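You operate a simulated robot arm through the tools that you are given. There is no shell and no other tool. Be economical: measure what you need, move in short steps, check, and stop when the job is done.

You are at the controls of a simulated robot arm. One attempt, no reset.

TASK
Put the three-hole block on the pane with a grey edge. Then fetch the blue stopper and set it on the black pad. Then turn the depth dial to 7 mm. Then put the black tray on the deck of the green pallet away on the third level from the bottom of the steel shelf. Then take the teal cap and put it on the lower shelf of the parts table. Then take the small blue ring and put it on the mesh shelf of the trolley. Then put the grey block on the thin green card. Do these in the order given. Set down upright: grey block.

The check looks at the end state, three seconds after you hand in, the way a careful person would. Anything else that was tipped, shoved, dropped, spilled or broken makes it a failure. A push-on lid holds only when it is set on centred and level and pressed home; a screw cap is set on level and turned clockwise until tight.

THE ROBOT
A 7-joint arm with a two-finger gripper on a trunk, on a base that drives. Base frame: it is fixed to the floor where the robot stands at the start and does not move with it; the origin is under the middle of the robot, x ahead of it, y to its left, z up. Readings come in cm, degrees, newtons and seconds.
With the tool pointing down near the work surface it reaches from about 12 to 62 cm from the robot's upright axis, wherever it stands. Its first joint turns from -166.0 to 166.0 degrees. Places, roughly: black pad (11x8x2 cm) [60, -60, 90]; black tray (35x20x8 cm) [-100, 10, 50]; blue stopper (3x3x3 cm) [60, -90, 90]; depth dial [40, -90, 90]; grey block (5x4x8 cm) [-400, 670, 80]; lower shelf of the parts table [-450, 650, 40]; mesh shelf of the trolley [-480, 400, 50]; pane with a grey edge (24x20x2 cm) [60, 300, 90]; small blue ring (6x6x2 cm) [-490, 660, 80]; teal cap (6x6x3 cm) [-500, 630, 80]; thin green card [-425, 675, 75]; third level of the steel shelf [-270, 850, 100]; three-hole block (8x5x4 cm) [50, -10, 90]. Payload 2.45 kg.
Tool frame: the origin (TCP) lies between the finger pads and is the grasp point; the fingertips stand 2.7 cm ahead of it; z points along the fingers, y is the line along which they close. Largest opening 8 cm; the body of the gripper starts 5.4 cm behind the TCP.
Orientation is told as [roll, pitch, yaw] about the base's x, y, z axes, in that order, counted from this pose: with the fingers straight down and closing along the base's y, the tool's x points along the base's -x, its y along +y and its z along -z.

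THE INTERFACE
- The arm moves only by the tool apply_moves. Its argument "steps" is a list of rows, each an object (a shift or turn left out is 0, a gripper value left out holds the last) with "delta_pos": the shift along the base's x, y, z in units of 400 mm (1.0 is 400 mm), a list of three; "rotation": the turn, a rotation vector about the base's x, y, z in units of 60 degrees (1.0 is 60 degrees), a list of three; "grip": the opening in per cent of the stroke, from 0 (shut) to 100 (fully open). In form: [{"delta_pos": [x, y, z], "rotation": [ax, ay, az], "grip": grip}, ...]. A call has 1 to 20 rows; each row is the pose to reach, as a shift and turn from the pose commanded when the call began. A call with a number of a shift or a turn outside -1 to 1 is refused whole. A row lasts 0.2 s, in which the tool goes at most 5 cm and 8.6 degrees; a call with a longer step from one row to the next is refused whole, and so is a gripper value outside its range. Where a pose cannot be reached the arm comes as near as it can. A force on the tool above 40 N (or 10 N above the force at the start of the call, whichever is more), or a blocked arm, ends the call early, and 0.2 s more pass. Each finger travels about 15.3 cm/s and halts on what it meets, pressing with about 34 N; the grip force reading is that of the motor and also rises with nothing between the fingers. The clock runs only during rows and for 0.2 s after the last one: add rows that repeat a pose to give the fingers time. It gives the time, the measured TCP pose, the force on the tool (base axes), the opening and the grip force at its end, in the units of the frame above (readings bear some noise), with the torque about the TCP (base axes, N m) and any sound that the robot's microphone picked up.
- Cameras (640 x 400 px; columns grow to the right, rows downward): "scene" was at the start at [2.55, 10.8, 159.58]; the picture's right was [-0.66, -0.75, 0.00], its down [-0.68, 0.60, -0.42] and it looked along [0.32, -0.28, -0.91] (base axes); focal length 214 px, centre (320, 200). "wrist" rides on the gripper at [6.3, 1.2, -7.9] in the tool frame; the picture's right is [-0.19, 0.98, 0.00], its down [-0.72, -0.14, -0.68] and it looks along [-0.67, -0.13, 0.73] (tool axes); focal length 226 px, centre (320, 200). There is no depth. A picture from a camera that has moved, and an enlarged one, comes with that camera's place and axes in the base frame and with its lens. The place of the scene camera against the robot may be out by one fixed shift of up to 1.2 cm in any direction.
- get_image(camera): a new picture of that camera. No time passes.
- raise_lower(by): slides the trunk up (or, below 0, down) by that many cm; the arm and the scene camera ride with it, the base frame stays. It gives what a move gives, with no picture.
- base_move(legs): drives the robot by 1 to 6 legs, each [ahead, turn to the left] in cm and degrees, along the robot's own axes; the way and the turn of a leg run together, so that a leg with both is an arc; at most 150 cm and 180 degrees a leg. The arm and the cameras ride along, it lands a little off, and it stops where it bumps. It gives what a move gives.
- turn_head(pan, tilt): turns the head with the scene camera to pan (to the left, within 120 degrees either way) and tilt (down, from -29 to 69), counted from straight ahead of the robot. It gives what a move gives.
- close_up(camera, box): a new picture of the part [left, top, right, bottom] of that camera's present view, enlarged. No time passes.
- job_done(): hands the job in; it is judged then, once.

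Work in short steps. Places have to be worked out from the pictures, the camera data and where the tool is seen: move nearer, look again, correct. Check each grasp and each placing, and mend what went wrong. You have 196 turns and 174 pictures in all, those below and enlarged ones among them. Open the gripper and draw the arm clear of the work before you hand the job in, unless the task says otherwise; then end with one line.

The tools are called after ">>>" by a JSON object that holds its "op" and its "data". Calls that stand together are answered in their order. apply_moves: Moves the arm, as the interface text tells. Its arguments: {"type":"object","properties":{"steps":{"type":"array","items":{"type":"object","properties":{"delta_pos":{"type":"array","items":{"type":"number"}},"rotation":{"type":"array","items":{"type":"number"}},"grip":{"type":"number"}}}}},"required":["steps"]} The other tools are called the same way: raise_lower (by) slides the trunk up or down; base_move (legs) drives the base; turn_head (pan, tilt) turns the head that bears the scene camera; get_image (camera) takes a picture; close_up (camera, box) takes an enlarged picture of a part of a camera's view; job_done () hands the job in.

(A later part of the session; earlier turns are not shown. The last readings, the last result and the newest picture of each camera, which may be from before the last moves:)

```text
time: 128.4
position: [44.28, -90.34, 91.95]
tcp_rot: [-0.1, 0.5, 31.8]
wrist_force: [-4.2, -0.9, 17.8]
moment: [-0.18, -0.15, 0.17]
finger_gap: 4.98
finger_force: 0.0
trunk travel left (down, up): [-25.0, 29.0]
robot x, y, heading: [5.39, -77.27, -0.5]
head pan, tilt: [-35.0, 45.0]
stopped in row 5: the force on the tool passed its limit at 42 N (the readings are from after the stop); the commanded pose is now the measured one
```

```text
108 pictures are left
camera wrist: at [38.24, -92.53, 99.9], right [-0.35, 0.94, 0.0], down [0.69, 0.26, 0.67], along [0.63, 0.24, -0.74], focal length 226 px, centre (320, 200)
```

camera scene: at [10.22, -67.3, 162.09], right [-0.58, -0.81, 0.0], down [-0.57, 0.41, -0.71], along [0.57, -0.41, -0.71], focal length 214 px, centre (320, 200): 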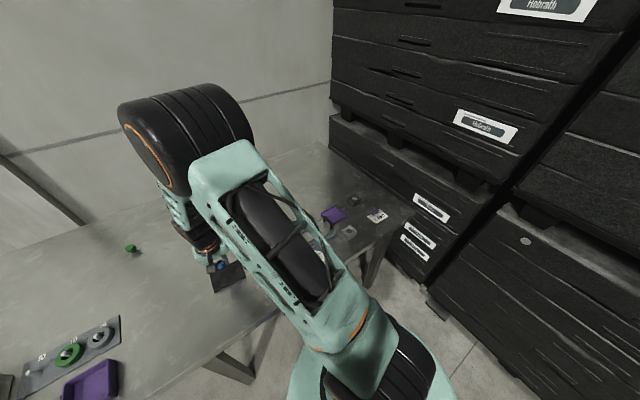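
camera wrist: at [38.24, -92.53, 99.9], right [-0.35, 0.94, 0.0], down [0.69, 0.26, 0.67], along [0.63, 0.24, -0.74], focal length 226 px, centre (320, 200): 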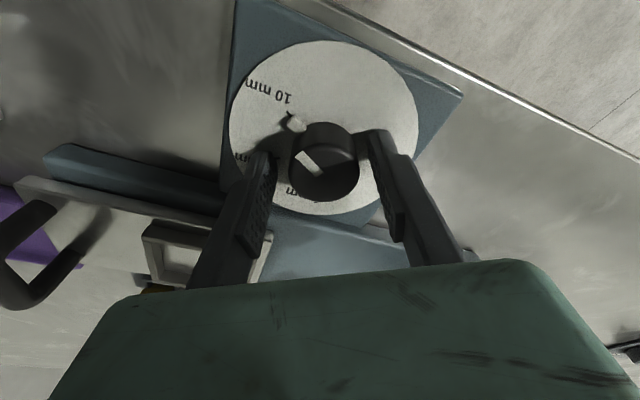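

Fingertips touched the disc (z≈89.2). I raise 3 mm and close on the knob.

>>> {"op": "apply_moves", "data": {"steps": [{"delta_pos": [0, 0, 0.008]}, {"delta_pos": [0, 0, 0.008], "grip": 30}, {"delta_pos": [0, 0, 0.008], "grip": 0}, {"delta_pos": [0, 0, 0.008], "grip": 0}, {"delta_pos": [0, 0, 0.008], "grip": 0}]}}

>>> {"op": "get_image", "data": {"camera": "wrist"}}

```text
time: 129.6
position: [44.37, -89.91, 92.13]
tcp_rot: [0.3, 0.7, 31.9]
wrist_force: [-7.6, 14.0, -29.7]
moment: [0.07, -0.55, -0.01]
finger_gap: 3.34
finger_force: 44.8
trunk travel left (down, up): [-25.0, 29.0]
robot x, y, heading: [5.55, -77.81, -0.6]
head pan, tilt: [-35.0, 45.0]
```

```text
107 pictures are left
camera wrist: at [38.29, -92.32, 100.08], right [-0.35, 0.94, 0.0], down [0.69, 0.26, 0.67], along [0.63, 0.24, -0.74], focal length 226 px, centre (320, 200)
```

wrist: 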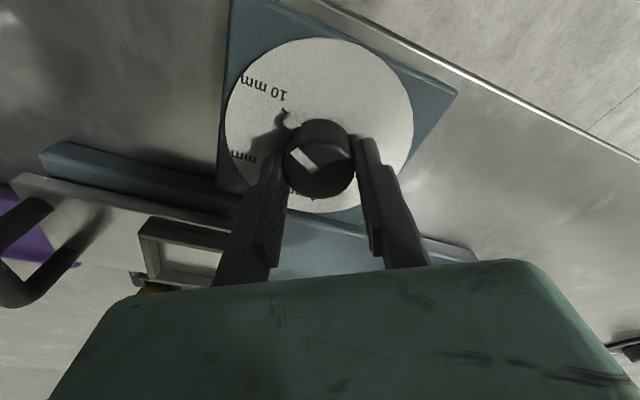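

The knob is gripped (3.3 cm). I relax the side load slightly, then turn +60° about the vertical.

>>> {"op": "apply_moves", "data": {"steps": [{"delta_pos": [-0.002, 0.007, -0.006]}, {"delta_pos": [-0.002, 0.007, -0.006], "rotation": [0, 0, 0.1]}, {"delta_pos": [-0.002, 0.007, -0.006], "rotation": [0, 0, 0.2]}, {"delta_pos": [-0.002, 0.007, -0.006], "rotation": [0, 0, 0.3]}, {"delta_pos": [-0.002, 0.007, -0.006], "rotation": [0, 0, 0.4]}, {"delta_pos": [-0.002, 0.007, -0.006], "rotation": [0, 0, 0.5]}, {"delta_pos": [-0.002, 0.007, -0.006], "rotation": [0, 0, 0.5]}]}}

>>> {"op": "get_image", "data": {"camera": "wrist"}}

```text
time: 131.2
position: [44.3, -89.98, 92.14]
tcp_rot: [0.0, 0.4, 61.9]
wrist_force: [-4.6, -3.2, 26.6]
moment: [0.19, -0.29, 0.01]
finger_gap: 3.33
finger_force: 45.1
trunk travel left (down, up): [-25.0, 29.0]
robot x, y, heading: [5.58, -76.94, -0.5]
head pan, tilt: [-35.0, 45.0]
```

```text
106 pictures are left
camera wrist: at [40.1, -94.93, 100.05], right [-0.77, 0.63, 0.0], down [0.47, 0.57, 0.68], along [0.43, 0.52, -0.74], focal length 226 px, centre (320, 200)
```

wrist: 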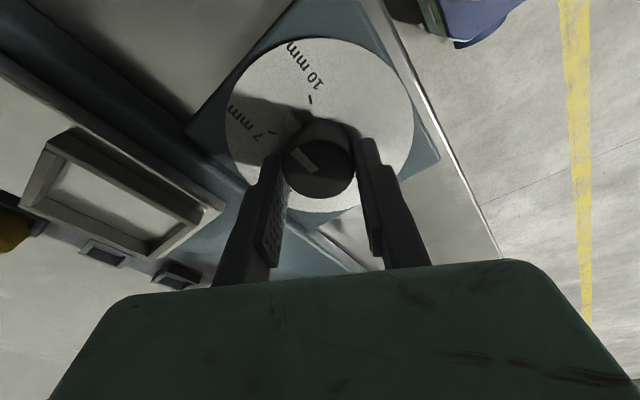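

The knob turned 30° with the tool, nub and mark together. I turn the remaining 30°.

>>> {"op": "apply_moves", "data": {"steps": [{"delta_pos": [0, 0, 0.003], "rotation": [0, 0, 0.1]}, {"delta_pos": [0, 0, 0.003], "rotation": [0, 0, 0.2]}, {"delta_pos": [0, 0, 0.003], "rotation": [0, 0, 0.3]}, {"delta_pos": [0, 0, 0.003], "rotation": [0, 0, 0.4]}, {"delta_pos": [0, 0, 0.003], "rotation": [0, 0, 0.5]}, {"delta_pos": [0, 0, 0.003], "rotation": [0, 0, 0.5]}]}}

>>> {"op": "close_up", "data": {"camera": "wrist", "box": [220, 20, 420, 220]}}

```text
time: 132.6
position: [44.12, -89.97, 92.06]
tcp_rot: [0.2, 0.7, 91.9]
wrist_force: [-9.1, -1.2, 19.3]
moment: [0.1, 0.18, 0.0]
finger_gap: 3.32
finger_force: 45.1
trunk travel left (down, up): [-25.0, 29.0]
robot x, y, heading: [5.5, -77.51, -0.5]
head pan, tilt: [-35.0, 45.0]
```

```text
2.00 times, centred on (320, 120) of wrist
camera zoom: at [43.04, -96.27, 100.05], right [-0.99, 0.16, 0.0], down [0.12, 0.73, 0.67], along [0.11, 0.67, -0.74], focal length 452 px, centre (320, 360)
```

zoom: 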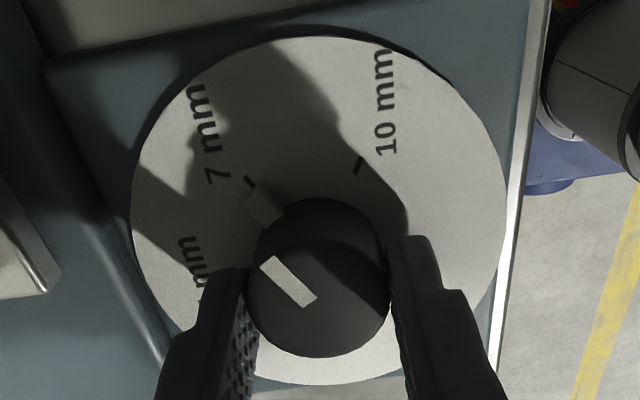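

The nub now points at the 7 mm tick. I open and rise straight up, then check.

>>> {"op": "apply_moves", "data": {"steps": [{"grip": 30}, {"grip": 60}, {"grip": 75}, {"grip": 75}, {"delta_pos": [0, 0, 0.05], "grip": 75}, {"delta_pos": [0, 0, 0.12], "grip": 75}, {"delta_pos": [-0.03, -0.03, 0.22], "grip": 75}, {"delta_pos": [-0.06, -0.06, 0.32], "grip": 75}, {"delta_pos": [-0.06, -0.06, 0.32], "grip": 75}]}}

>>> {"op": "close_up", "data": {"camera": "wrist", "box": [240, 0, 400, 130]}}

```text
time: 134.6
position: [41.84, -92.54, 104.81]
tcp_rot: [0.3, 0.6, 91.8]
wrist_force: [0.7, 0.7, 0.3]
moment: [-0.02, -0.01, 0.0]
finger_gap: 6.01
finger_force: 0.1
trunk travel left (down, up): [-25.0, 29.0]
robot x, y, heading: [5.2, -77.4, -0.5]
head pan, tilt: [-35.0, 45.0]
```

```text
3.08 times, centred on (320, 65) of wrist
camera zoom: at [40.87, -98.77, 112.77], right [-0.99, 0.16, 0.0], down [0.12, 0.73, 0.67], along [0.11, 0.67, -0.74], focal length 696 px, centre (320, 615)
```

zoom: 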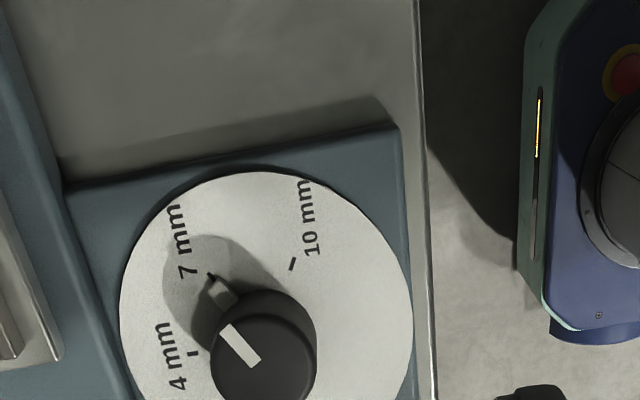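

The dial reads 7 mm. Next the tray behind me at (-100,10). I fold the arm to yaw 0, back off and turn around.

>>> {"op": "apply_moves", "data": {"steps": [{"delta_pos": [0, 0.02, 0.1], "rotation": [0, 0, -0.12], "grip": 100}, {"delta_pos": [0, 0.05, 0.2], "rotation": [0, 0, -0.25]}, {"delta_pos": [0, 0.1, 0.3], "rotation": [0, 0, -0.37]}, {"delta_pos": [0, 0.15, 0.33], "rotation": [0, 0, -0.5]}, {"delta_pos": [0, 0.22, 0.33], "rotation": [0, 0, -0.63]}, {"delta_pos": [0, 0.29, 0.33], "rotation": [0, 0, -0.76]}, {"delta_pos": [0, 0.35, 0.33], "rotation": [0, 0, -0.88]}, {"delta_pos": [0, 0.38, 0.33], "rotation": [0, 0, -1.0]}]}}

>>> {"op": "apply_moves", "data": {"steps": [{"rotation": [0, 0, -0.13]}, {"rotation": [0, 0, -0.26]}, {"rotation": [0, 0, -0.39]}, {"rotation": [0, 0, -0.53]}, {"rotation": [0, 0, -0.53]}]}}

>>> {"op": "base_move", "data": {"legs": [[-30, 0], [0, 150]]}}

>>> {"op": "turn_head", "data": {"pan": 20, "tilt": 35}}

>>> {"op": "get_image", "data": {"camera": "scene"}}

```text
time: 136.4
position: [41.74, -77.36, 117.8]
tcp_rot: [0.6, 1.0, 31.6]
wrist_force: [0.5, 0.4, 0.3]
moment: [-0.02, -0.02, 0.0]
finger_gap: 8.0
finger_force: 0.1
trunk travel left (down, up): [-25.0, 29.0]
robot x, y, heading: [5.4, -77.21, -0.6]
head pan, tilt: [-35.0, 45.0]
```

```text
time: 137.6
position: [41.9, -77.26, 117.84]
tcp_rot: [0.4, 1.1, -0.2]
wrist_force: [0.1, 0.5, 0.0]
moment: [0.02, 0.03, -0.02]
finger_gap: 7.99
finger_force: 0.0
trunk travel left (down, up): [-25.0, 29.0]
robot x, y, heading: [5.34, -77.45, -0.7]
head pan, tilt: [-35.0, 45.0]
```

```text
time: 145.7
position: [-53.4, -56.11, 117.96]
tcp_rot: [0.2, 0.7, 144.6]
wrist_force: [-0.4, 0.2, 0.1]
moment: [-0.02, 0.0, 0.0]
finger_gap: 8.0
finger_force: 0.0
trunk travel left (down, up): [-25.0, 29.0]
robot x, y, heading: [-23.76, -76.99, 143.9]
head pan, tilt: [-35.0, 45.0]
```

```text
time: 146.9
position: [-53.49, -56.06, 117.86]
tcp_rot: [0.3, 1.1, 144.6]
wrist_force: [0.4, -0.8, 0.9]
moment: [0.0, 0.0, 0.0]
finger_gap: 8.03
finger_force: 0.1
trunk travel left (down, up): [-25.0, 29.0]
robot x, y, heading: [-23.46, -77.05, 143.6]
head pan, tilt: [20.0, 35.0]
```

```text
103 pictures are left
camera scene: at [-34.55, -80.95, 163.63], right [0.88, 0.47, 0.0], down [0.27, -0.5, -0.82], along [-0.38, 0.73, -0.57], focal length 214 px, centre (320, 200)
```

scene: 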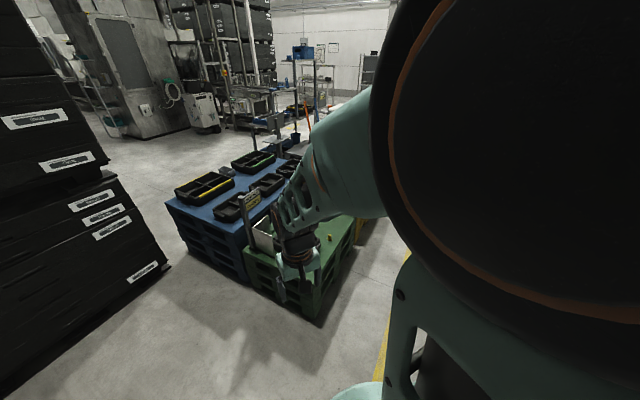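

The head was still turning. I see the green pallet ahead; I turn toward it, drive 25 cm nearer and look again.

>>> {"op": "base_move", "data": {"legs": [[25, 0]]}}

>>> {"op": "get_image", "data": {"camera": "scene"}}

>>> {"op": "get_image", "data": {"camera": "wrist"}}

```text
time: 148.8
position: [-73.56, -41.46, 117.79]
tcp_rot: [0.4, 1.3, 144.6]
wrist_force: [-0.4, 0.2, 0.0]
moment: [0.01, -0.02, 0.04]
finger_gap: 8.01
finger_force: 0.1
trunk travel left (down, up): [-25.0, 29.0]
robot x, y, heading: [-43.87, -62.34, 143.9]
head pan, tilt: [20.0, 35.0]
```

```text
102 pictures are left
camera scene: at [-54.75, -66.35, 163.7], right [0.88, 0.48, 0.0], down [0.27, -0.49, -0.83], along [-0.39, 0.73, -0.56], focal length 214 px, centre (320, 200)
```

scene: 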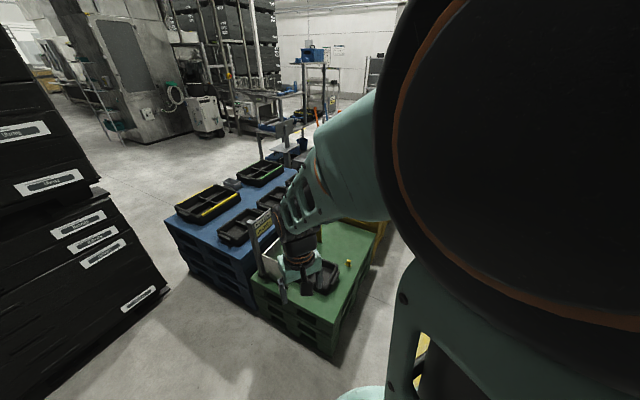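

```text
101 pictures are left
camera wrist: at [-69.29, -46.1, 125.73], right [-0.73, -0.69, 0.0], down [-0.51, 0.54, 0.67], along [-0.46, 0.48, -0.75], focal length 226 px, centre (320, 200)
```

wrist: 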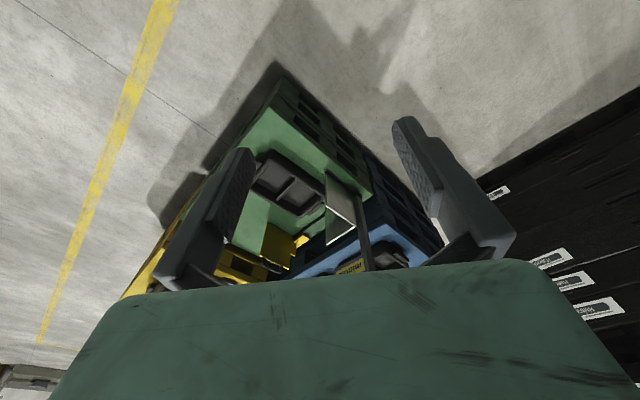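

The tray lies on the green pallet, long axis along x, centre ≈(-100,5). I drive round to its front, facing +y.

>>> {"op": "base_move", "data": {"legs": [[0, 25], [52, 0], [0, -79]]}}

>>> {"op": "get_image", "data": {"camera": "wrist"}}

>>> {"op": "get_image", "data": {"camera": "scene"}}

```text
time: 156.5
position: [-96.14, -16.63, 117.55]
tcp_rot: [0.4, 1.6, 91.9]
wrist_force: [-0.1, 0.1, 0.0]
moment: [-0.01, -0.01, 0.01]
finger_gap: 8.0
finger_force: 0.0
trunk travel left (down, up): [-25.0, 29.0]
robot x, y, heading: [-94.75, -53.03, 91.1]
head pan, tilt: [20.0, 35.0]
```

```text
100 pictures are left
camera wrist: at [-97.02, -22.77, 125.54], right [-0.99, 0.16, 0.0], down [0.12, 0.74, 0.66], along [0.11, 0.65, -0.75], focal length 226 px, centre (320, 200)
```

wrist: 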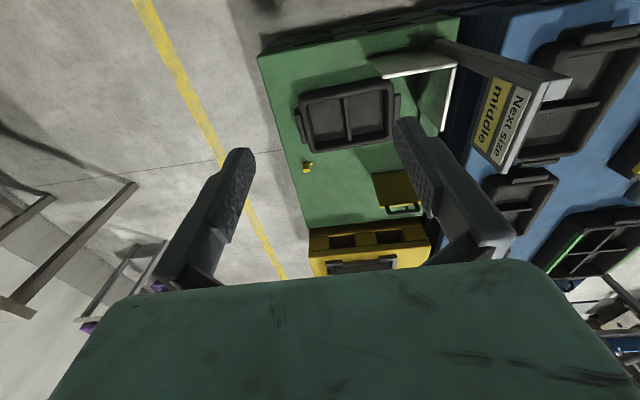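

```text
99 pictures are left
camera scene: at [-105.65, -45.97, 163.99], right [0.94, -0.34, 0.0], down [-0.18, -0.5, -0.85], along [0.29, 0.8, -0.53], focal length 214 px, centre (320, 200)
```

scene: 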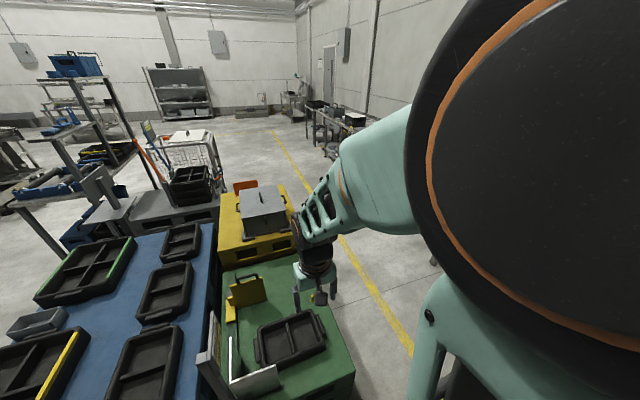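

The tray has a central divider and end lugs. I zoom from both cameras.

>>> {"op": "close_up", "data": {"camera": "wrist", "box": [250, 40, 470, 220]}}

>>> {"op": "close_up", "data": {"camera": "scene", "box": [190, 260, 370, 400]}}

>>> {"op": "close_up", "data": {"camera": "scene", "box": [120, 50, 240, 130]}}

```text
2.22 times, centred on (360, 130) of wrist
camera zoom: at [-97.02, -22.77, 125.54], right [-0.99, 0.16, 0.0], down [0.12, 0.74, 0.66], along [0.11, 0.65, -0.75], focal length 502 px, centre (231, 356)
```

zoom: 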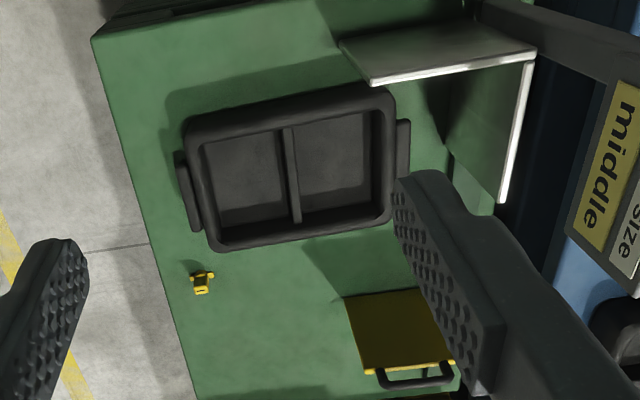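

```text
2.86 times, centred on (280, 330) of scene
camera zoom: at [-105.65, -45.97, 163.99], right [0.94, -0.34, 0.0], down [-0.18, -0.5, -0.85], along [0.29, 0.8, -0.53], focal length 613 px, centre (434, -171)
```

zoom: 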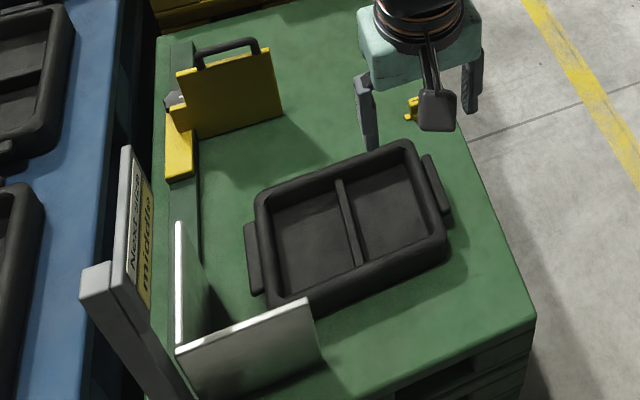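

```text
5.00 times, centred on (180, 90) of scene
camera zoom: at [-105.65, -45.97, 163.99], right [0.94, -0.34, 0.0], down [-0.18, -0.5, -0.85], along [0.29, 0.8, -0.53], focal length 1072 px, centre (1020, 750)
```

zoom: 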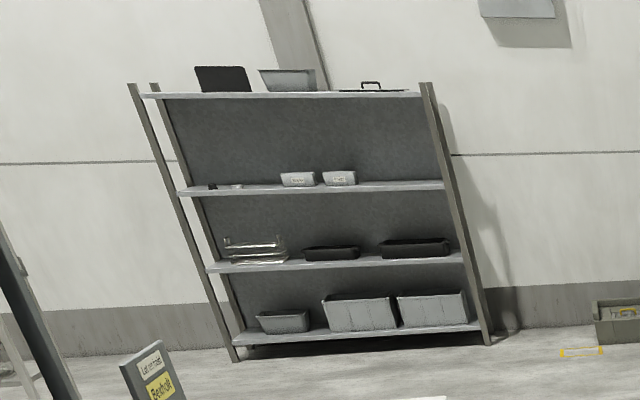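

I check how close the base is to the pallet by tilting the head down.

>>> {"op": "turn_head", "data": {"pan": 20, "tilt": 68}}

>>> {"op": "get_image", "data": {"camera": "scene"}}

```text
time: 157.5
position: [-95.91, -16.51, 117.17]
tcp_rot: [0.6, 2.0, 91.8]
wrist_force: [-0.6, -1.0, 0.0]
moment: [0.0, 0.0, 0.01]
finger_gap: 7.96
finger_force: 0.1
trunk travel left (down, up): [-25.0, 29.0]
robot x, y, heading: [-94.83, -53.26, 91.3]
head pan, tilt: [20.0, 68.0]
```

```text
95 pictures are left
camera scene: at [-106.03, -45.86, 163.92], right [0.96, -0.3, 0.0], down [-0.16, -0.52, -0.84], along [0.25, 0.8, -0.54], focal length 214 px, centre (320, 200)
```

scene: 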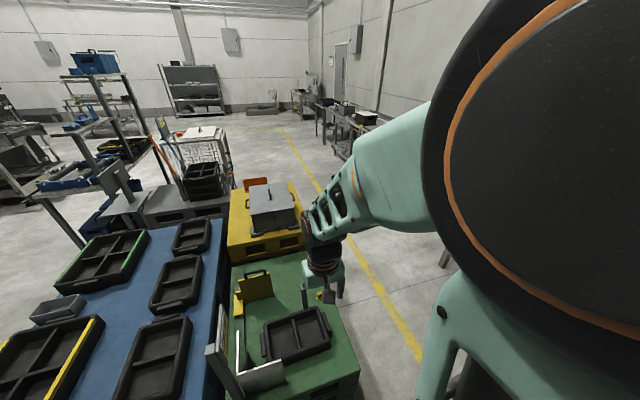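

The head is jammed against the arm; I reach the arm outward and lower the trunk.

>>> {"op": "apply_moves", "data": {"steps": [{"delta_pos": [-0.02, 0.1, -0.03]}, {"delta_pos": [-0.05, 0.2, -0.06]}, {"delta_pos": [-0.08, 0.3, -0.1]}, {"delta_pos": [-0.1, 0.4, -0.15]}, {"delta_pos": [-0.1, 0.4, -0.15]}]}}

>>> {"op": "raise_lower", "data": {"by": -20}}

>>> {"op": "get_image", "data": {"camera": "scene"}}

>>> {"op": "get_image", "data": {"camera": "wrist"}}

```text
time: 158.7
position: [-99.99, -0.75, 111.66]
tcp_rot: [0.4, 1.6, 91.9]
wrist_force: [-0.3, 0.5, 0.3]
moment: [-0.02, -0.02, -0.01]
finger_gap: 7.99
finger_force: 0.1
trunk travel left (down, up): [-25.0, 29.0]
robot x, y, heading: [-94.49, -52.84, 91.2]
head pan, tilt: [20.0, 68.0]
```

```text
time: 160.9
position: [-99.95, -0.71, 91.76]
tcp_rot: [0.4, 1.6, 91.8]
wrist_force: [-0.2, 1.3, 0.6]
moment: [-0.02, -0.02, 0.01]
finger_gap: 8.0
finger_force: 0.0
trunk travel left (down, up): [-5.0, 49.0]
robot x, y, heading: [-94.47, -53.16, 91.2]
head pan, tilt: [20.0, 68.0]
```

```text
94 pictures are left
camera scene: at [-110.73, -49.08, 139.29], right [0.93, 0.36, 0.0], down [0.33, -0.86, -0.37], along [-0.14, 0.35, -0.93], focal length 214 px, centre (320, 200)
```

scene: 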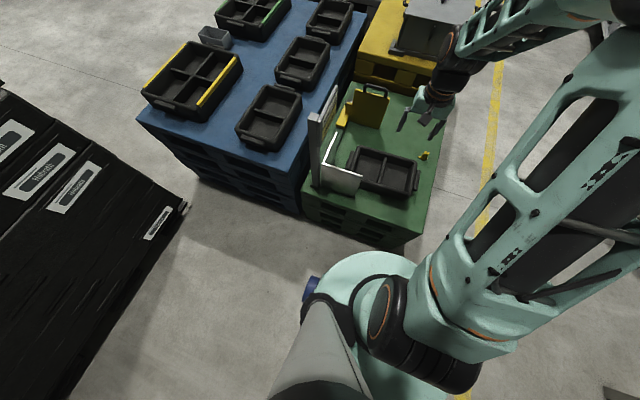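

```text
93 pictures are left
camera wrist: at [-100.95, -6.95, 99.75], right [-0.99, 0.16, 0.0], down [0.12, 0.74, 0.66], along [0.11, 0.65, -0.75], focal length 226 px, centre (320, 200)
```

wrist: 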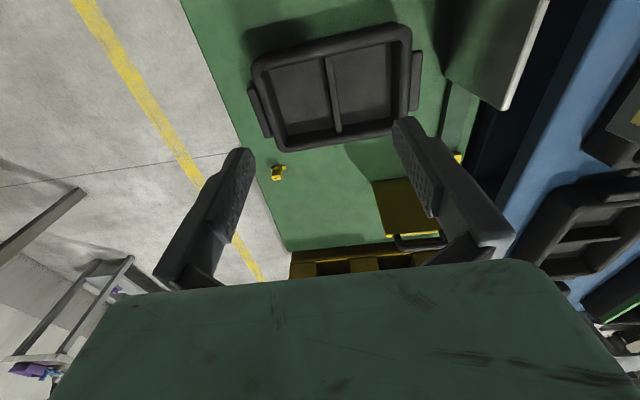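

Divider centre triangulates to about (-100.8,5.4), top z≈57. I lower over it to z≈72 and look again.

>>> {"op": "apply_moves", "data": {"steps": [{"delta_pos": [-0.01, 0.05, -0.1]}, {"delta_pos": [-0.02, 0.1, -0.2]}, {"delta_pos": [-0.02, 0.152, -0.3]}, {"delta_pos": [-0.02, 0.152, -0.4]}, {"delta_pos": [-0.02, 0.152, -0.5]}, {"delta_pos": [-0.02, 0.152, -0.5]}]}}

>>> {"op": "get_image", "data": {"camera": "wrist"}}

>>> {"op": "close_up", "data": {"camera": "scene", "box": [300, 70, 480, 250]}}

```text
time: 162.3
position: [-100.8, 5.28, 71.47]
tcp_rot: [0.4, 1.7, 91.8]
wrist_force: [0.1, -0.8, -0.4]
moment: [0.01, -0.02, 0.01]
finger_gap: 8.0
finger_force: 0.0
trunk travel left (down, up): [-5.0, 49.0]
robot x, y, heading: [-94.6, -52.9, 91.6]
head pan, tilt: [20.0, 68.0]
```

```text
92 pictures are left
camera wrist: at [-101.81, -0.85, 79.5], right [-0.99, 0.16, 0.0], down [0.12, 0.74, 0.66], along [0.11, 0.65, -0.75], focal length 226 px, centre (320, 200)
```

wrist: 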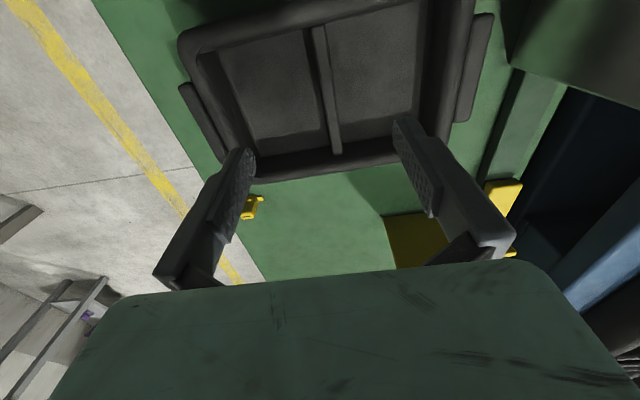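

```text
2.22 times, centred on (390, 160) of scene
camera zoom: at [-110.74, -49.03, 139.28], right [0.93, 0.36, 0.0], down [0.33, -0.86, -0.37], along [-0.14, 0.35, -0.93], focal length 477 px, centre (164, 289)
```

zoom: 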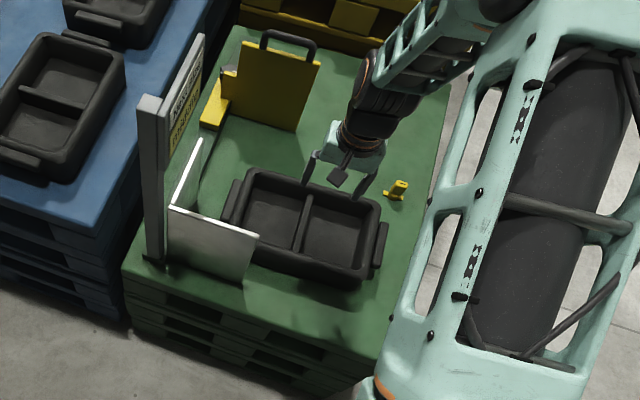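

Refined: divider centre (-100.7,~8), top z≈51.5. I grip slightly nearer at y≈6.6 to stay in reach: descend with a 4 cm opening, levelled, to z≈50.7.

>>> {"op": "apply_moves", "data": {"steps": [{"delta_pos": [0.0, 0.02, -0.1], "rotation": [0.028, -0.006, 0], "grip": 50}, {"delta_pos": [0.0, 0.033, -0.2], "rotation": [0.028, -0.006, 0]}, {"delta_pos": [0.0, 0.033, -0.3], "rotation": [0.028, -0.006, 0]}, {"delta_pos": [0.0, 0.033, -0.4], "rotation": [0.028, -0.006, 0]}, {"delta_pos": [0.0, 0.033, -0.45], "rotation": [0.028, -0.006, 0]}, {"delta_pos": [0.0, 0.033, -0.48], "rotation": [0.028, -0.006, 0]}, {"delta_pos": [0.0, 0.033, -0.5], "rotation": [0.028, -0.006, 0]}, {"delta_pos": [0.0, 0.033, -0.515], "rotation": [0.028, -0.006, 0]}, {"delta_pos": [0.0, 0.033, -0.515], "rotation": [0.028, -0.006, 0]}]}}

>>> {"op": "get_image", "data": {"camera": "wrist"}}

```text
time: 164.3
position: [-100.71, 6.64, 50.98]
tcp_rot: [0.1, -0.1, 91.8]
wrist_force: [0.8, 0.1, 0.7]
moment: [-0.02, 0.0, 0.01]
finger_gap: 4.02
finger_force: 0.0
trunk travel left (down, up): [-5.0, 49.0]
robot x, y, heading: [-94.7, -52.66, 90.9]
head pan, tilt: [20.0, 68.0]
```

```text
90 pictures are left
camera wrist: at [-101.81, 0.16, 58.84], right [-0.99, 0.16, 0.0], down [0.12, 0.72, 0.68], along [0.11, 0.67, -0.73], focal length 226 px, centre (320, 200)
```

wrist: 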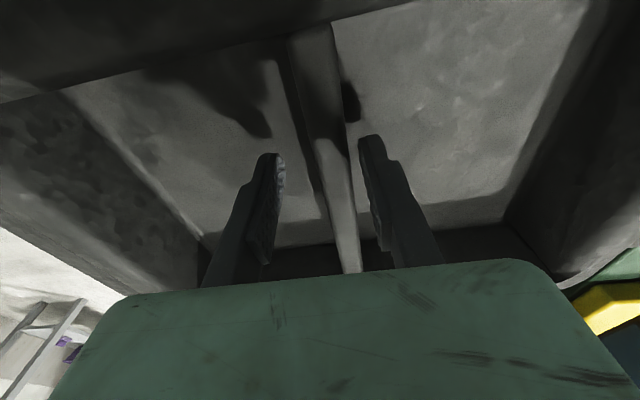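

The divider stands between the fingers. Closing.

>>> {"op": "apply_moves", "data": {"steps": [{"grip": 25}, {"grip": 0}, {"grip": 0}, {"grip": 0}]}}

>>> {"op": "apply_moves", "data": {"steps": [{"delta_pos": [0, 0, 0.01]}, {"delta_pos": [0, 0, 0.025]}, {"delta_pos": [0, 0, 0.04]}, {"delta_pos": [0, 0, 0.055]}, {"delta_pos": [0, 0, 0.055]}]}}

>>> {"op": "get_image", "data": {"camera": "wrist"}}

>>> {"op": "close_up", "data": {"camera": "scene", "box": [300, 70, 480, 250]}}

```text
time: 165.3
position: [-100.53, 6.57, 50.95]
tcp_rot: [0.0, -0.1, 91.8]
wrist_force: [-0.6, -0.1, -0.4]
moment: [0.08, 0.04, 0.07]
finger_gap: 1.57
finger_force: 34.4
trunk travel left (down, up): [-5.0, 49.0]
robot x, y, heading: [-94.32, -52.69, 91.3]
head pan, tilt: [20.0, 68.0]
```

```text
time: 166.5
position: [-100.81, 6.52, 53.17]
tcp_rot: [0.1, -0.1, 91.8]
wrist_force: [-0.2, 0.2, -1.7]
moment: [-0.09, 0.02, -0.02]
finger_gap: 1.55
finger_force: 34.3
trunk travel left (down, up): [-5.0, 49.0]
robot x, y, heading: [-94.44, -52.74, 90.8]
head pan, tilt: [20.0, 68.0]
```

```text
89 pictures are left
camera wrist: at [-101.9, 0.14, 61.1], right [-0.99, 0.16, 0.0], down [0.12, 0.72, 0.68], along [0.11, 0.67, -0.73], focal length 226 px, centre (320, 200)
```

wrist: 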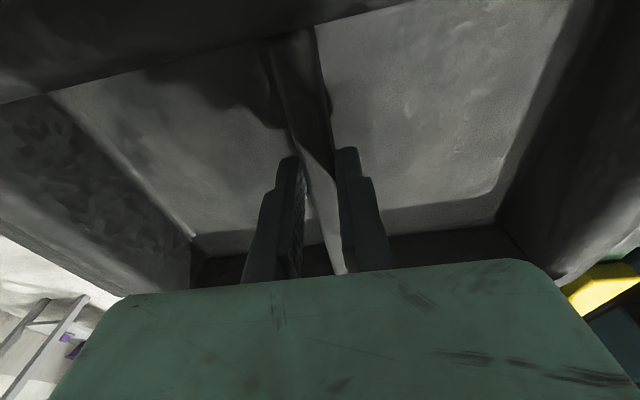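

```text
2.22 times, centred on (390, 160) of scene
camera zoom: at [-110.73, -49.06, 139.27], right [0.93, 0.36, 0.0], down [0.33, -0.86, -0.37], along [-0.14, 0.35, -0.93], focal length 477 px, centre (164, 289)
```

zoom: 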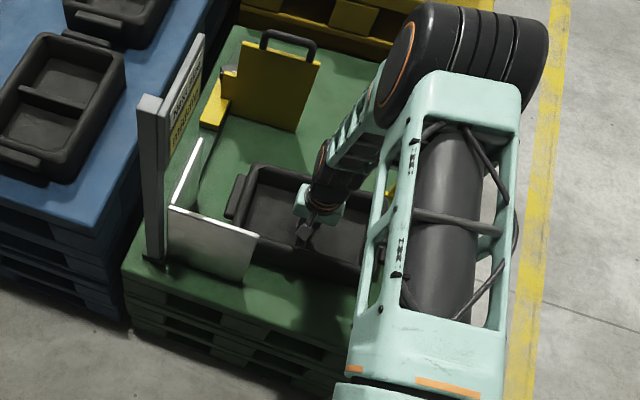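

Light upward pull; I lift further (6 cm more) to verify the tray comes along.

>>> {"op": "apply_moves", "data": {"steps": [{"delta_pos": [0, 0, 0.04]}, {"delta_pos": [0, 0, 0.08]}, {"delta_pos": [0, 0, 0.12]}, {"delta_pos": [0, 0, 0.16]}, {"delta_pos": [0, 0, 0.2]}, {"delta_pos": [0, 0, 0.2]}]}}

>>> {"op": "close_up", "data": {"camera": "scene", "box": [300, 70, 480, 250]}}

```text
time: 167.9
position: [-100.67, 6.57, 61.22]
tcp_rot: [-0.1, 0.1, 91.8]
wrist_force: [-0.4, 0.2, -1.0]
moment: [-0.03, 0.01, -0.01]
finger_gap: 1.54
finger_force: 33.6
trunk travel left (down, up): [-5.0, 49.0]
robot x, y, heading: [-94.71, -53.02, 91.4]
head pan, tilt: [20.0, 68.0]
```

```text
2.22 times, centred on (390, 160) of scene
camera zoom: at [-110.73, -49.07, 139.27], right [0.93, 0.36, 0.0], down [0.33, -0.86, -0.37], along [-0.14, 0.35, -0.93], focal length 477 px, centre (164, 289)
```

zoom: 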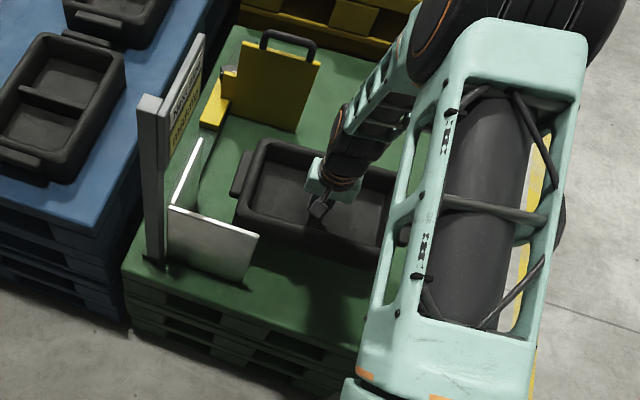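

The tray hangs level and is light. I raise the trunk, draw the arm in somewhat, and set off.

>>> {"op": "raise_lower", "data": {"by": 45}}

>>> {"op": "apply_moves", "data": {"steps": [{"delta_pos": [0, -0.06, 0]}, {"delta_pos": [0.01, -0.13, 0]}, {"delta_pos": [0.03, -0.2, 0]}, {"delta_pos": [0.05, -0.27, 0]}, {"delta_pos": [0.07, -0.3, 0]}, {"delta_pos": [0.07, -0.3, 0]}]}}

>>> {"op": "get_image", "data": {"camera": "wrist"}}

>>> {"op": "base_move", "data": {"legs": [[0, -91], [78, 0], [0, 90], [150, 0], [150, 0], [90, 0]]}}

```text
refused: 45 is not a number from -40 to 40
```

```text
time: 169.3
position: [-97.73, -5.09, 61.43]
tcp_rot: [0.0, -0.2, 91.7]
wrist_force: [6.0, 15.5, -0.2]
moment: [0.78, -0.06, -1.69]
finger_gap: 2.86
finger_force: 33.7
trunk travel left (down, up): [-5.0, 49.0]
robot x, y, heading: [-94.96, -53.03, 91.2]
head pan, tilt: [20.0, 68.0]
```

```text
86 pictures are left
camera wrist: at [-98.86, -11.54, 69.21], right [-0.99, 0.16, 0.0], down [0.12, 0.72, 0.68], along [0.11, 0.67, -0.73], focal length 226 px, centre (320, 200)
```

wrist: 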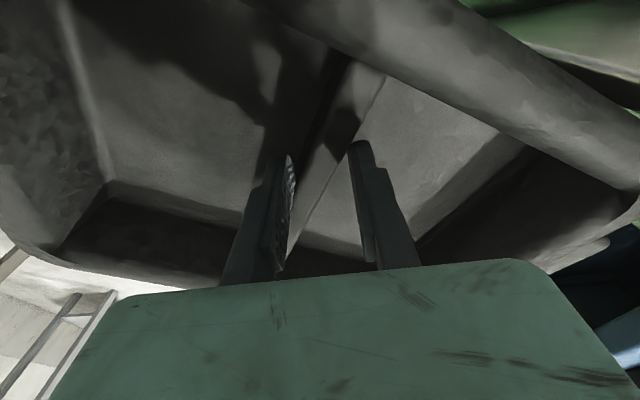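

```text
time: 199.9
position: [-5.36, 382.06, 61.26]
tcp_rot: [-0.1, -0.1, 90.2]
wrist_force: [0.5, 0.1, -1.6]
moment: [-0.05, 0.01, 0.02]
finger_gap: 1.55
finger_force: 33.5
trunk travel left (down, up): [-5.0, 49.0]
robot x, y, heading: [-3.68, 334.42, 89.6]
head pan, tilt: [20.0, 68.0]
```

The raise was refused (max 40) and the tray brushed something low while drawing in, twisting it in the grip. I raise the trunk now, check the tray, and look back at the pallet for disturbance.

>>> {"op": "raise_lower", "data": {"by": 40}}

>>> {"op": "base_move", "data": {"legs": [[0, 30]]}}

>>> {"op": "turn_head", "data": {"pan": 119, "tilt": 12}}

>>> {"op": "get_image", "data": {"camera": "wrist"}}

>>> {"op": "get_image", "data": {"camera": "scene"}}

```text
time: 203.8
position: [-5.47, 382.13, 101.36]
tcp_rot: [0.0, -0.1, 90.2]
wrist_force: [0.2, -0.1, -0.7]
moment: [-0.1, 0.03, 0.0]
finger_gap: 1.55
finger_force: 34.0
trunk travel left (down, up): [-45.0, 9.0]
robot x, y, heading: [-3.35, 334.28, 89.4]
head pan, tilt: [20.0, 68.0]
```

```text
time: 205.6
position: [-28.36, 375.22, 101.37]
tcp_rot: [0.0, 0.0, 119.2]
wrist_force: [-1.0, 0.2, -2.0]
moment: [-0.06, -0.04, -0.04]
finger_gap: 1.52
finger_force: 33.4
trunk travel left (down, up): [-45.0, 9.0]
robot x, y, heading: [-3.62, 334.31, 118.6]
head pan, tilt: [20.0, 68.0]
```

```text
time: 207.4
position: [-28.42, 375.17, 101.43]
tcp_rot: [0.0, -0.1, 119.3]
wrist_force: [0.1, -0.3, -1.7]
moment: [-0.09, -0.07, 0.02]
finger_gap: 1.54
finger_force: 33.8
trunk travel left (down, up): [-45.0, 9.0]
robot x, y, heading: [-3.67, 334.16, 118.7]
head pan, tilt: [119.0, 12.0]
```

```text
85 pictures are left
camera wrist: at [-26.45, 369.08, 109.21], right [-0.95, -0.31, 0.0], down [-0.23, 0.69, 0.68], along [-0.21, 0.65, -0.73], focal length 226 px, centre (320, 200)
```

wrist: 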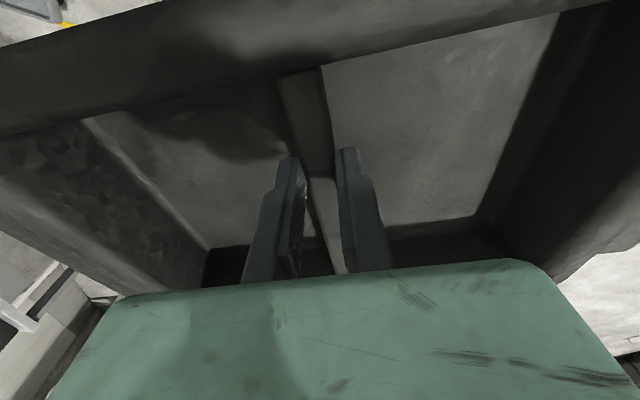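

```text
84 pictures are left
camera scene: at [-19.99, 318.86, 187.26], right [-0.85, 0.53, 0.0], down [0.11, 0.18, -0.98], along [-0.52, -0.83, -0.21], focal length 214 px, centre (320, 200)
```

scene: 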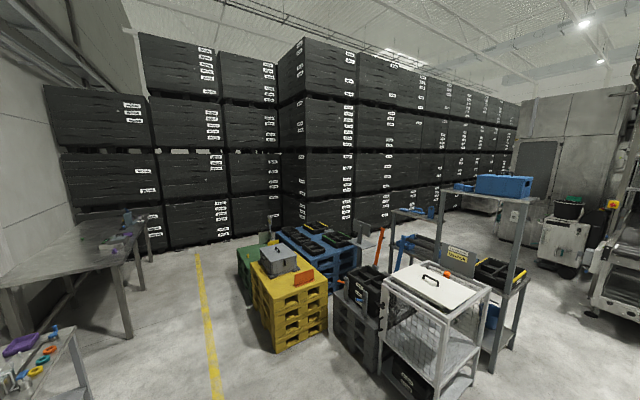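

>>> {"op": "close_up", "data": {"camera": "scene", "box": [225, 200, 345, 300]}}

```text
4.00 times, centred on (285, 250) of scene
camera zoom: at [-19.99, 318.86, 187.26], right [-0.85, 0.53, 0.0], down [0.11, 0.18, -0.98], along [-0.52, -0.83, -0.21], focal length 858 px, centre (460, 0)
```

zoom: 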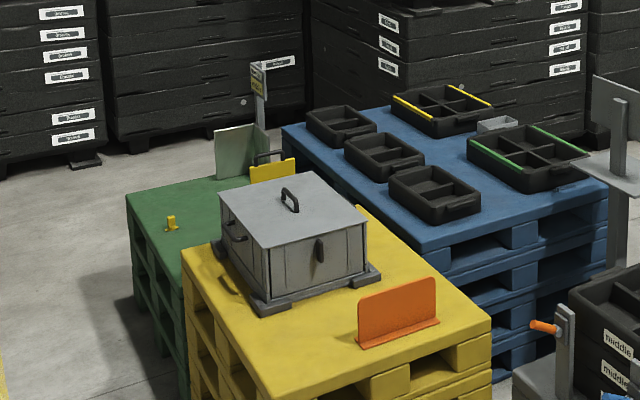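

All pallet items still stand. I drive diagonally across the free floor toward the shelf.

>>> {"op": "base_move", "data": {"legs": [[0, 2], [150, 0], [150, 0], [110, 0], [0, -31]]}}

>>> {"op": "turn_head", "data": {"pan": 15, "tilt": 25}}

>>> {"op": "get_image", "data": {"camera": "scene"}}

```text
time: 228.5
position: [-188.42, 733.94, 101.29]
tcp_rot: [-0.1, -0.1, 83.6]
wrist_force: [0.4, -1.3, -2.5]
moment: [-0.07, 0.02, -0.05]
finger_gap: 1.51
finger_force: 33.3
trunk travel left (down, up): [-45.0, 9.0]
robot x, y, heading: [-191.98, 686.18, 83.2]
head pan, tilt: [119.0, 12.0]
```

```text
time: 230.3
position: [-188.47, 733.99, 101.39]
tcp_rot: [0.0, -0.1, 83.7]
wrist_force: [0.4, -0.2, -2.0]
moment: [-0.06, 0.04, 0.0]
finger_gap: 1.54
finger_force: 34.4
trunk travel left (down, up): [-45.0, 9.0]
robot x, y, heading: [-192.33, 685.99, 83.2]
head pan, tilt: [15.0, 25.0]
```

```text
82 pictures are left
camera scene: at [-207.59, 696.01, 185.15], right [0.99, 0.14, 0.0], down [0.06, -0.42, -0.91], along [-0.13, 0.9, -0.42], focal length 214 px, centre (320, 200)
```

scene: 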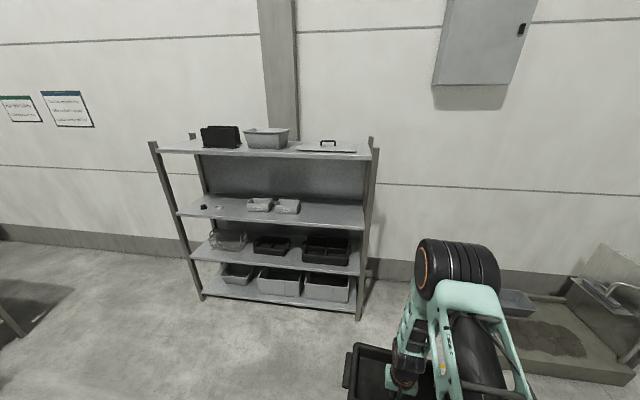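

Shelf level 3 (front edge y≈834, z≈100) has free room at its right part, x≈-245…-200. I raise the trunk 9 cm and drive to face that part, stopping short.

>>> {"op": "raise_lower", "data": {"by": 8.5}}

>>> {"op": "base_move", "data": {"legs": [[0, 27], [80, 0], [0, -20]]}}

>>> {"op": "get_image", "data": {"camera": "scene"}}

```text
time: 231.6
position: [-188.42, 733.98, 109.81]
tcp_rot: [0.1, -0.2, 83.6]
wrist_force: [0.9, 0.0, -2.9]
moment: [-0.06, 0.0, -0.02]
finger_gap: 1.52
finger_force: 33.5
trunk travel left (down, up): [-53.5, 0.5]
robot x, y, heading: [-191.91, 686.0, 83.0]
head pan, tilt: [15.0, 25.0]
```

```text
time: 238.3
position: [-218.97, 808.87, 109.82]
tcp_rot: [-0.1, 0.0, 89.3]
wrist_force: [0.0, 0.5, -1.6]
moment: [-0.08, -0.02, -0.01]
finger_gap: 1.55
finger_force: 34.3
trunk travel left (down, up): [-53.5, 0.5]
robot x, y, heading: [-217.89, 761.29, 88.6]
head pan, tilt: [15.0, 25.0]
```

```text
81 pictures are left
camera scene: at [-234.13, 769.27, 193.65], right [0.97, 0.23, 0.0], down [0.1, -0.41, -0.91], along [-0.21, 0.88, -0.42], focal length 214 px, centre (320, 200)
```

scene: 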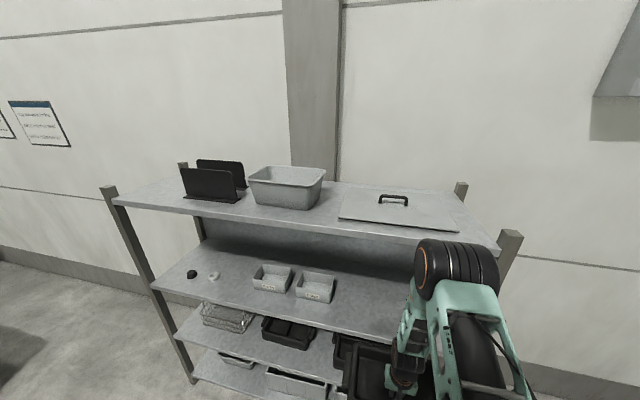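

The elbow rides too high near the top shelf. I lower the trunk 25 cm and raise the hand by the same, still outside the shelf, then look.

>>> {"op": "raise_lower", "data": {"by": -25}}

>>> {"op": "apply_moves", "data": {"steps": [{"delta_pos": [0, 0, 0.1]}, {"delta_pos": [0, 0, 0.2]}, {"delta_pos": [0, 0, 0.3]}, {"delta_pos": [0, 0, 0.4]}, {"delta_pos": [0, 0, 0.5]}, {"delta_pos": [0, 0, 0.6]}, {"delta_pos": [0, 0, 0.6]}]}}

>>> {"op": "get_image", "data": {"camera": "scene"}}

```text
time: 240.9
position: [-218.97, 808.88, 84.93]
tcp_rot: [-0.1, 0.0, 89.2]
wrist_force: [0.9, -0.1, -1.6]
moment: [-0.08, 0.0, -0.01]
finger_gap: 1.53
finger_force: 33.6
trunk travel left (down, up): [-28.5, 25.5]
robot x, y, heading: [-218.02, 761.35, 88.6]
head pan, tilt: [15.0, 25.0]
```

```text
time: 242.5
position: [-218.66, 808.97, 108.74]
tcp_rot: [0.0, 0.0, 89.2]
wrist_force: [0.1, 0.5, -1.6]
moment: [-0.03, 0.01, 0.0]
finger_gap: 1.55
finger_force: 33.9
trunk travel left (down, up): [-28.5, 25.5]
robot x, y, heading: [-217.33, 761.01, 88.7]
head pan, tilt: [15.0, 25.0]
```

```text
80 pictures are left
camera scene: at [-234.15, 769.27, 168.64], right [0.97, 0.23, 0.0], down [0.1, -0.41, -0.91], along [-0.21, 0.88, -0.42], focal length 214 px, centre (320, 200)
```

scene: 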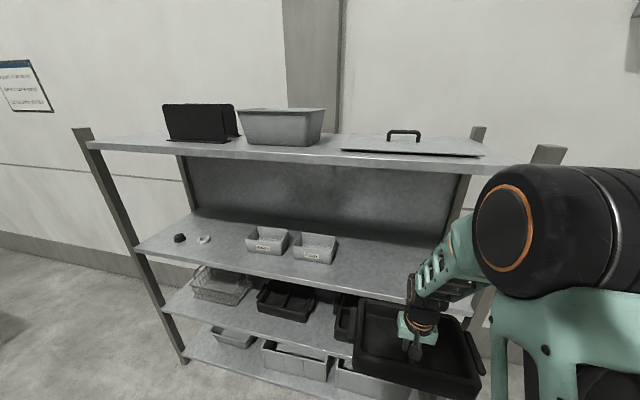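

Free span on level 3 is x≈-246…-194, surface z≈99.5; tray bottom is ≈103. I raise 1 cm and drive forward 20 cm, then look.

>>> {"op": "apply_moves", "data": {"steps": [{"delta_pos": [-0.03, 0, 0.025]}, {"delta_pos": [-0.03, 0, 0.025]}]}}

>>> {"op": "base_move", "data": {"legs": [[19, 0]]}}

>>> {"op": "get_image", "data": {"camera": "scene"}}

>>> {"op": "get_image", "data": {"camera": "wrist"}}

```text
time: 243.1
position: [-219.92, 809.05, 109.66]
tcp_rot: [0.0, 0.0, 89.4]
wrist_force: [1.4, -0.4, -2.3]
moment: [-0.07, -0.01, -0.03]
finger_gap: 1.54
finger_force: 34.3
trunk travel left (down, up): [-28.5, 25.5]
robot x, y, heading: [-218.06, 761.03, 88.4]
head pan, tilt: [15.0, 25.0]
```

```text
time: 244.6
position: [-219.43, 827.73, 109.65]
tcp_rot: [0.0, 0.0, 89.3]
wrist_force: [-0.1, 0.4, -1.9]
moment: [-0.04, 0.0, 0.01]
finger_gap: 1.56
finger_force: 34.2
trunk travel left (down, up): [-28.5, 25.5]
robot x, y, heading: [-217.72, 779.81, 88.5]
head pan, tilt: [15.0, 25.0]
```

```text
79 pictures are left
camera scene: at [-233.68, 788.07, 168.63], right [0.97, 0.23, 0.0], down [0.1, -0.41, -0.91], along [-0.21, 0.88, -0.42], focal length 214 px, centre (320, 200)
```

scene: 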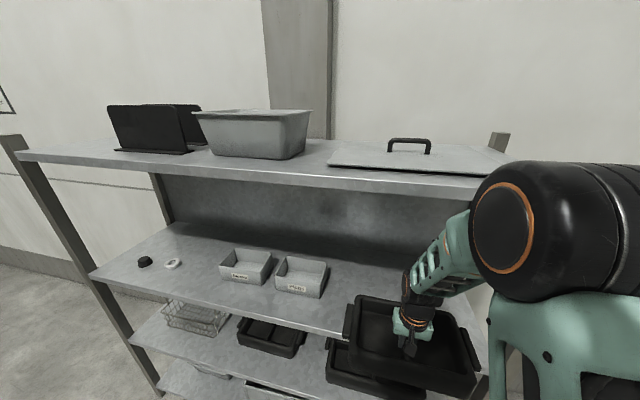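

```text
78 pictures are left
camera wrist: at [-220.83, 821.47, 117.53], right [-0.98, 0.21, 0.0], down [0.15, 0.72, 0.68], along [0.14, 0.67, -0.73], focal length 226 px, centre (320, 200)
```

wrist: 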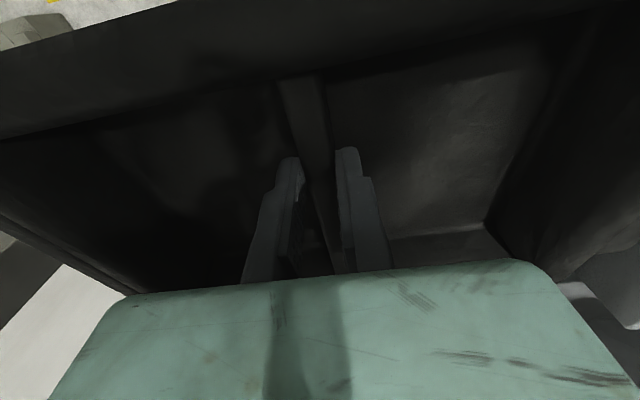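

Now I extend the arm 17 cm into the shelf in small steps, keeping height.

>>> {"op": "apply_moves", "data": {"steps": [{"delta_pos": [-0.01, 0.08, 0]}, {"delta_pos": [-0.015, 0.16, 0]}, {"delta_pos": [-0.02, 0.24, 0]}, {"delta_pos": [-0.025, 0.32, 0]}, {"delta_pos": [-0.03, 0.38, 0]}, {"delta_pos": [-0.03, 0.43, 0]}, {"delta_pos": [-0.03, 0.43, 0]}]}}

>>> {"op": "get_image", "data": {"camera": "scene"}}

>>> {"op": "get_image", "data": {"camera": "wrist"}}

```text
time: 246.2
position: [-220.72, 844.97, 109.71]
tcp_rot: [0.0, 0.0, 89.3]
wrist_force: [0.1, -1.0, -1.6]
moment: [-0.07, -0.07, 0.0]
finger_gap: 1.53
finger_force: 34.1
trunk travel left (down, up): [-28.5, 25.5]
robot x, y, heading: [-217.38, 779.86, 88.6]
head pan, tilt: [15.0, 25.0]
```

```text
77 pictures are left
camera scene: at [-233.68, 787.92, 168.65], right [0.97, 0.23, 0.0], down [0.1, -0.41, -0.91], along [-0.21, 0.88, -0.42], focal length 214 px, centre (320, 200)
```

scene: 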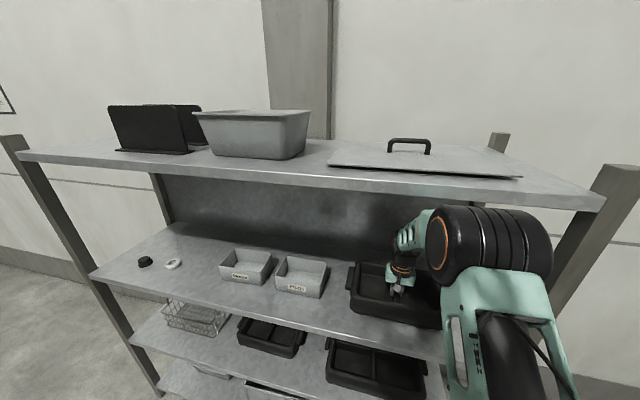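

```text
76 pictures are left
camera wrist: at [-222.16, 838.58, 117.54], right [-0.98, 0.21, 0.0], down [0.15, 0.72, 0.68], along [0.14, 0.67, -0.73], focal length 226 px, centre (320, 200)
```

wrist: 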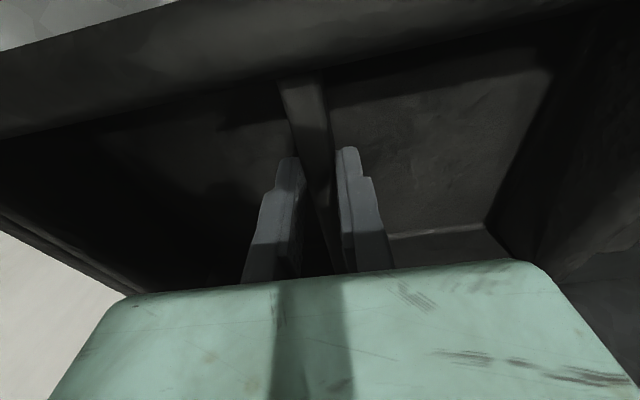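

Excellent: elbow low, everything clears. I zoom to check the tray against neighbours and shelf edge before lowering.

>>> {"op": "close_up", "data": {"camera": "scene", "box": [260, 220, 480, 370]}}

```text
2.67 times, centred on (370, 295) of scene
camera zoom: at [-233.68, 787.92, 168.65], right [0.97, 0.23, 0.0], down [0.1, -0.41, -0.91], along [-0.21, 0.88, -0.42], focal length 572 px, centre (187, -53)
```

zoom: 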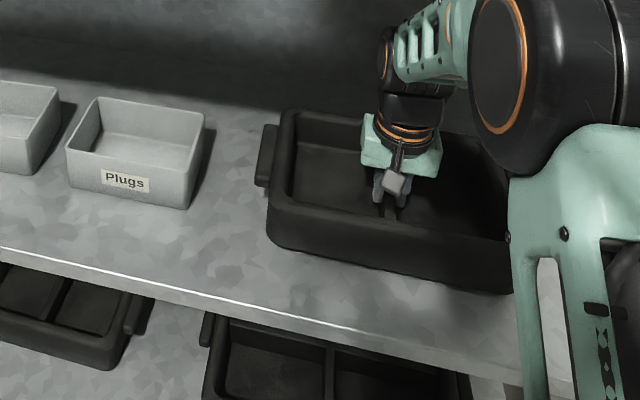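

Tray clears the bins and the edge. Lowering in small steps to contact.

>>> {"op": "apply_moves", "data": {"steps": [{"delta_pos": [0, 0, -0.03]}, {"delta_pos": [0, 0, -0.06]}, {"delta_pos": [0, 0, -0.08]}, {"delta_pos": [0, 0, -0.09]}, {"delta_pos": [0, 0, -0.1]}, {"delta_pos": [0, 0, -0.1]}]}}

```text
time: 246.9
position: [-220.98, 845.33, 108.0]
tcp_rot: [0.0, -0.9, 89.3]
wrist_force: [-0.7, 0.6, 17.9]
moment: [-1.08, 0.03, 0.0]
finger_gap: 1.56
finger_force: 33.7
trunk travel left (down, up): [-28.5, 25.5]
robot x, y, heading: [-216.95, 779.77, 88.7]
head pan, tilt: [15.0, 25.0]
stopped in row 3: the force on the tool passed its limit at 42 N (the readings are from after the stop); the commanded pose is now the measured one
```

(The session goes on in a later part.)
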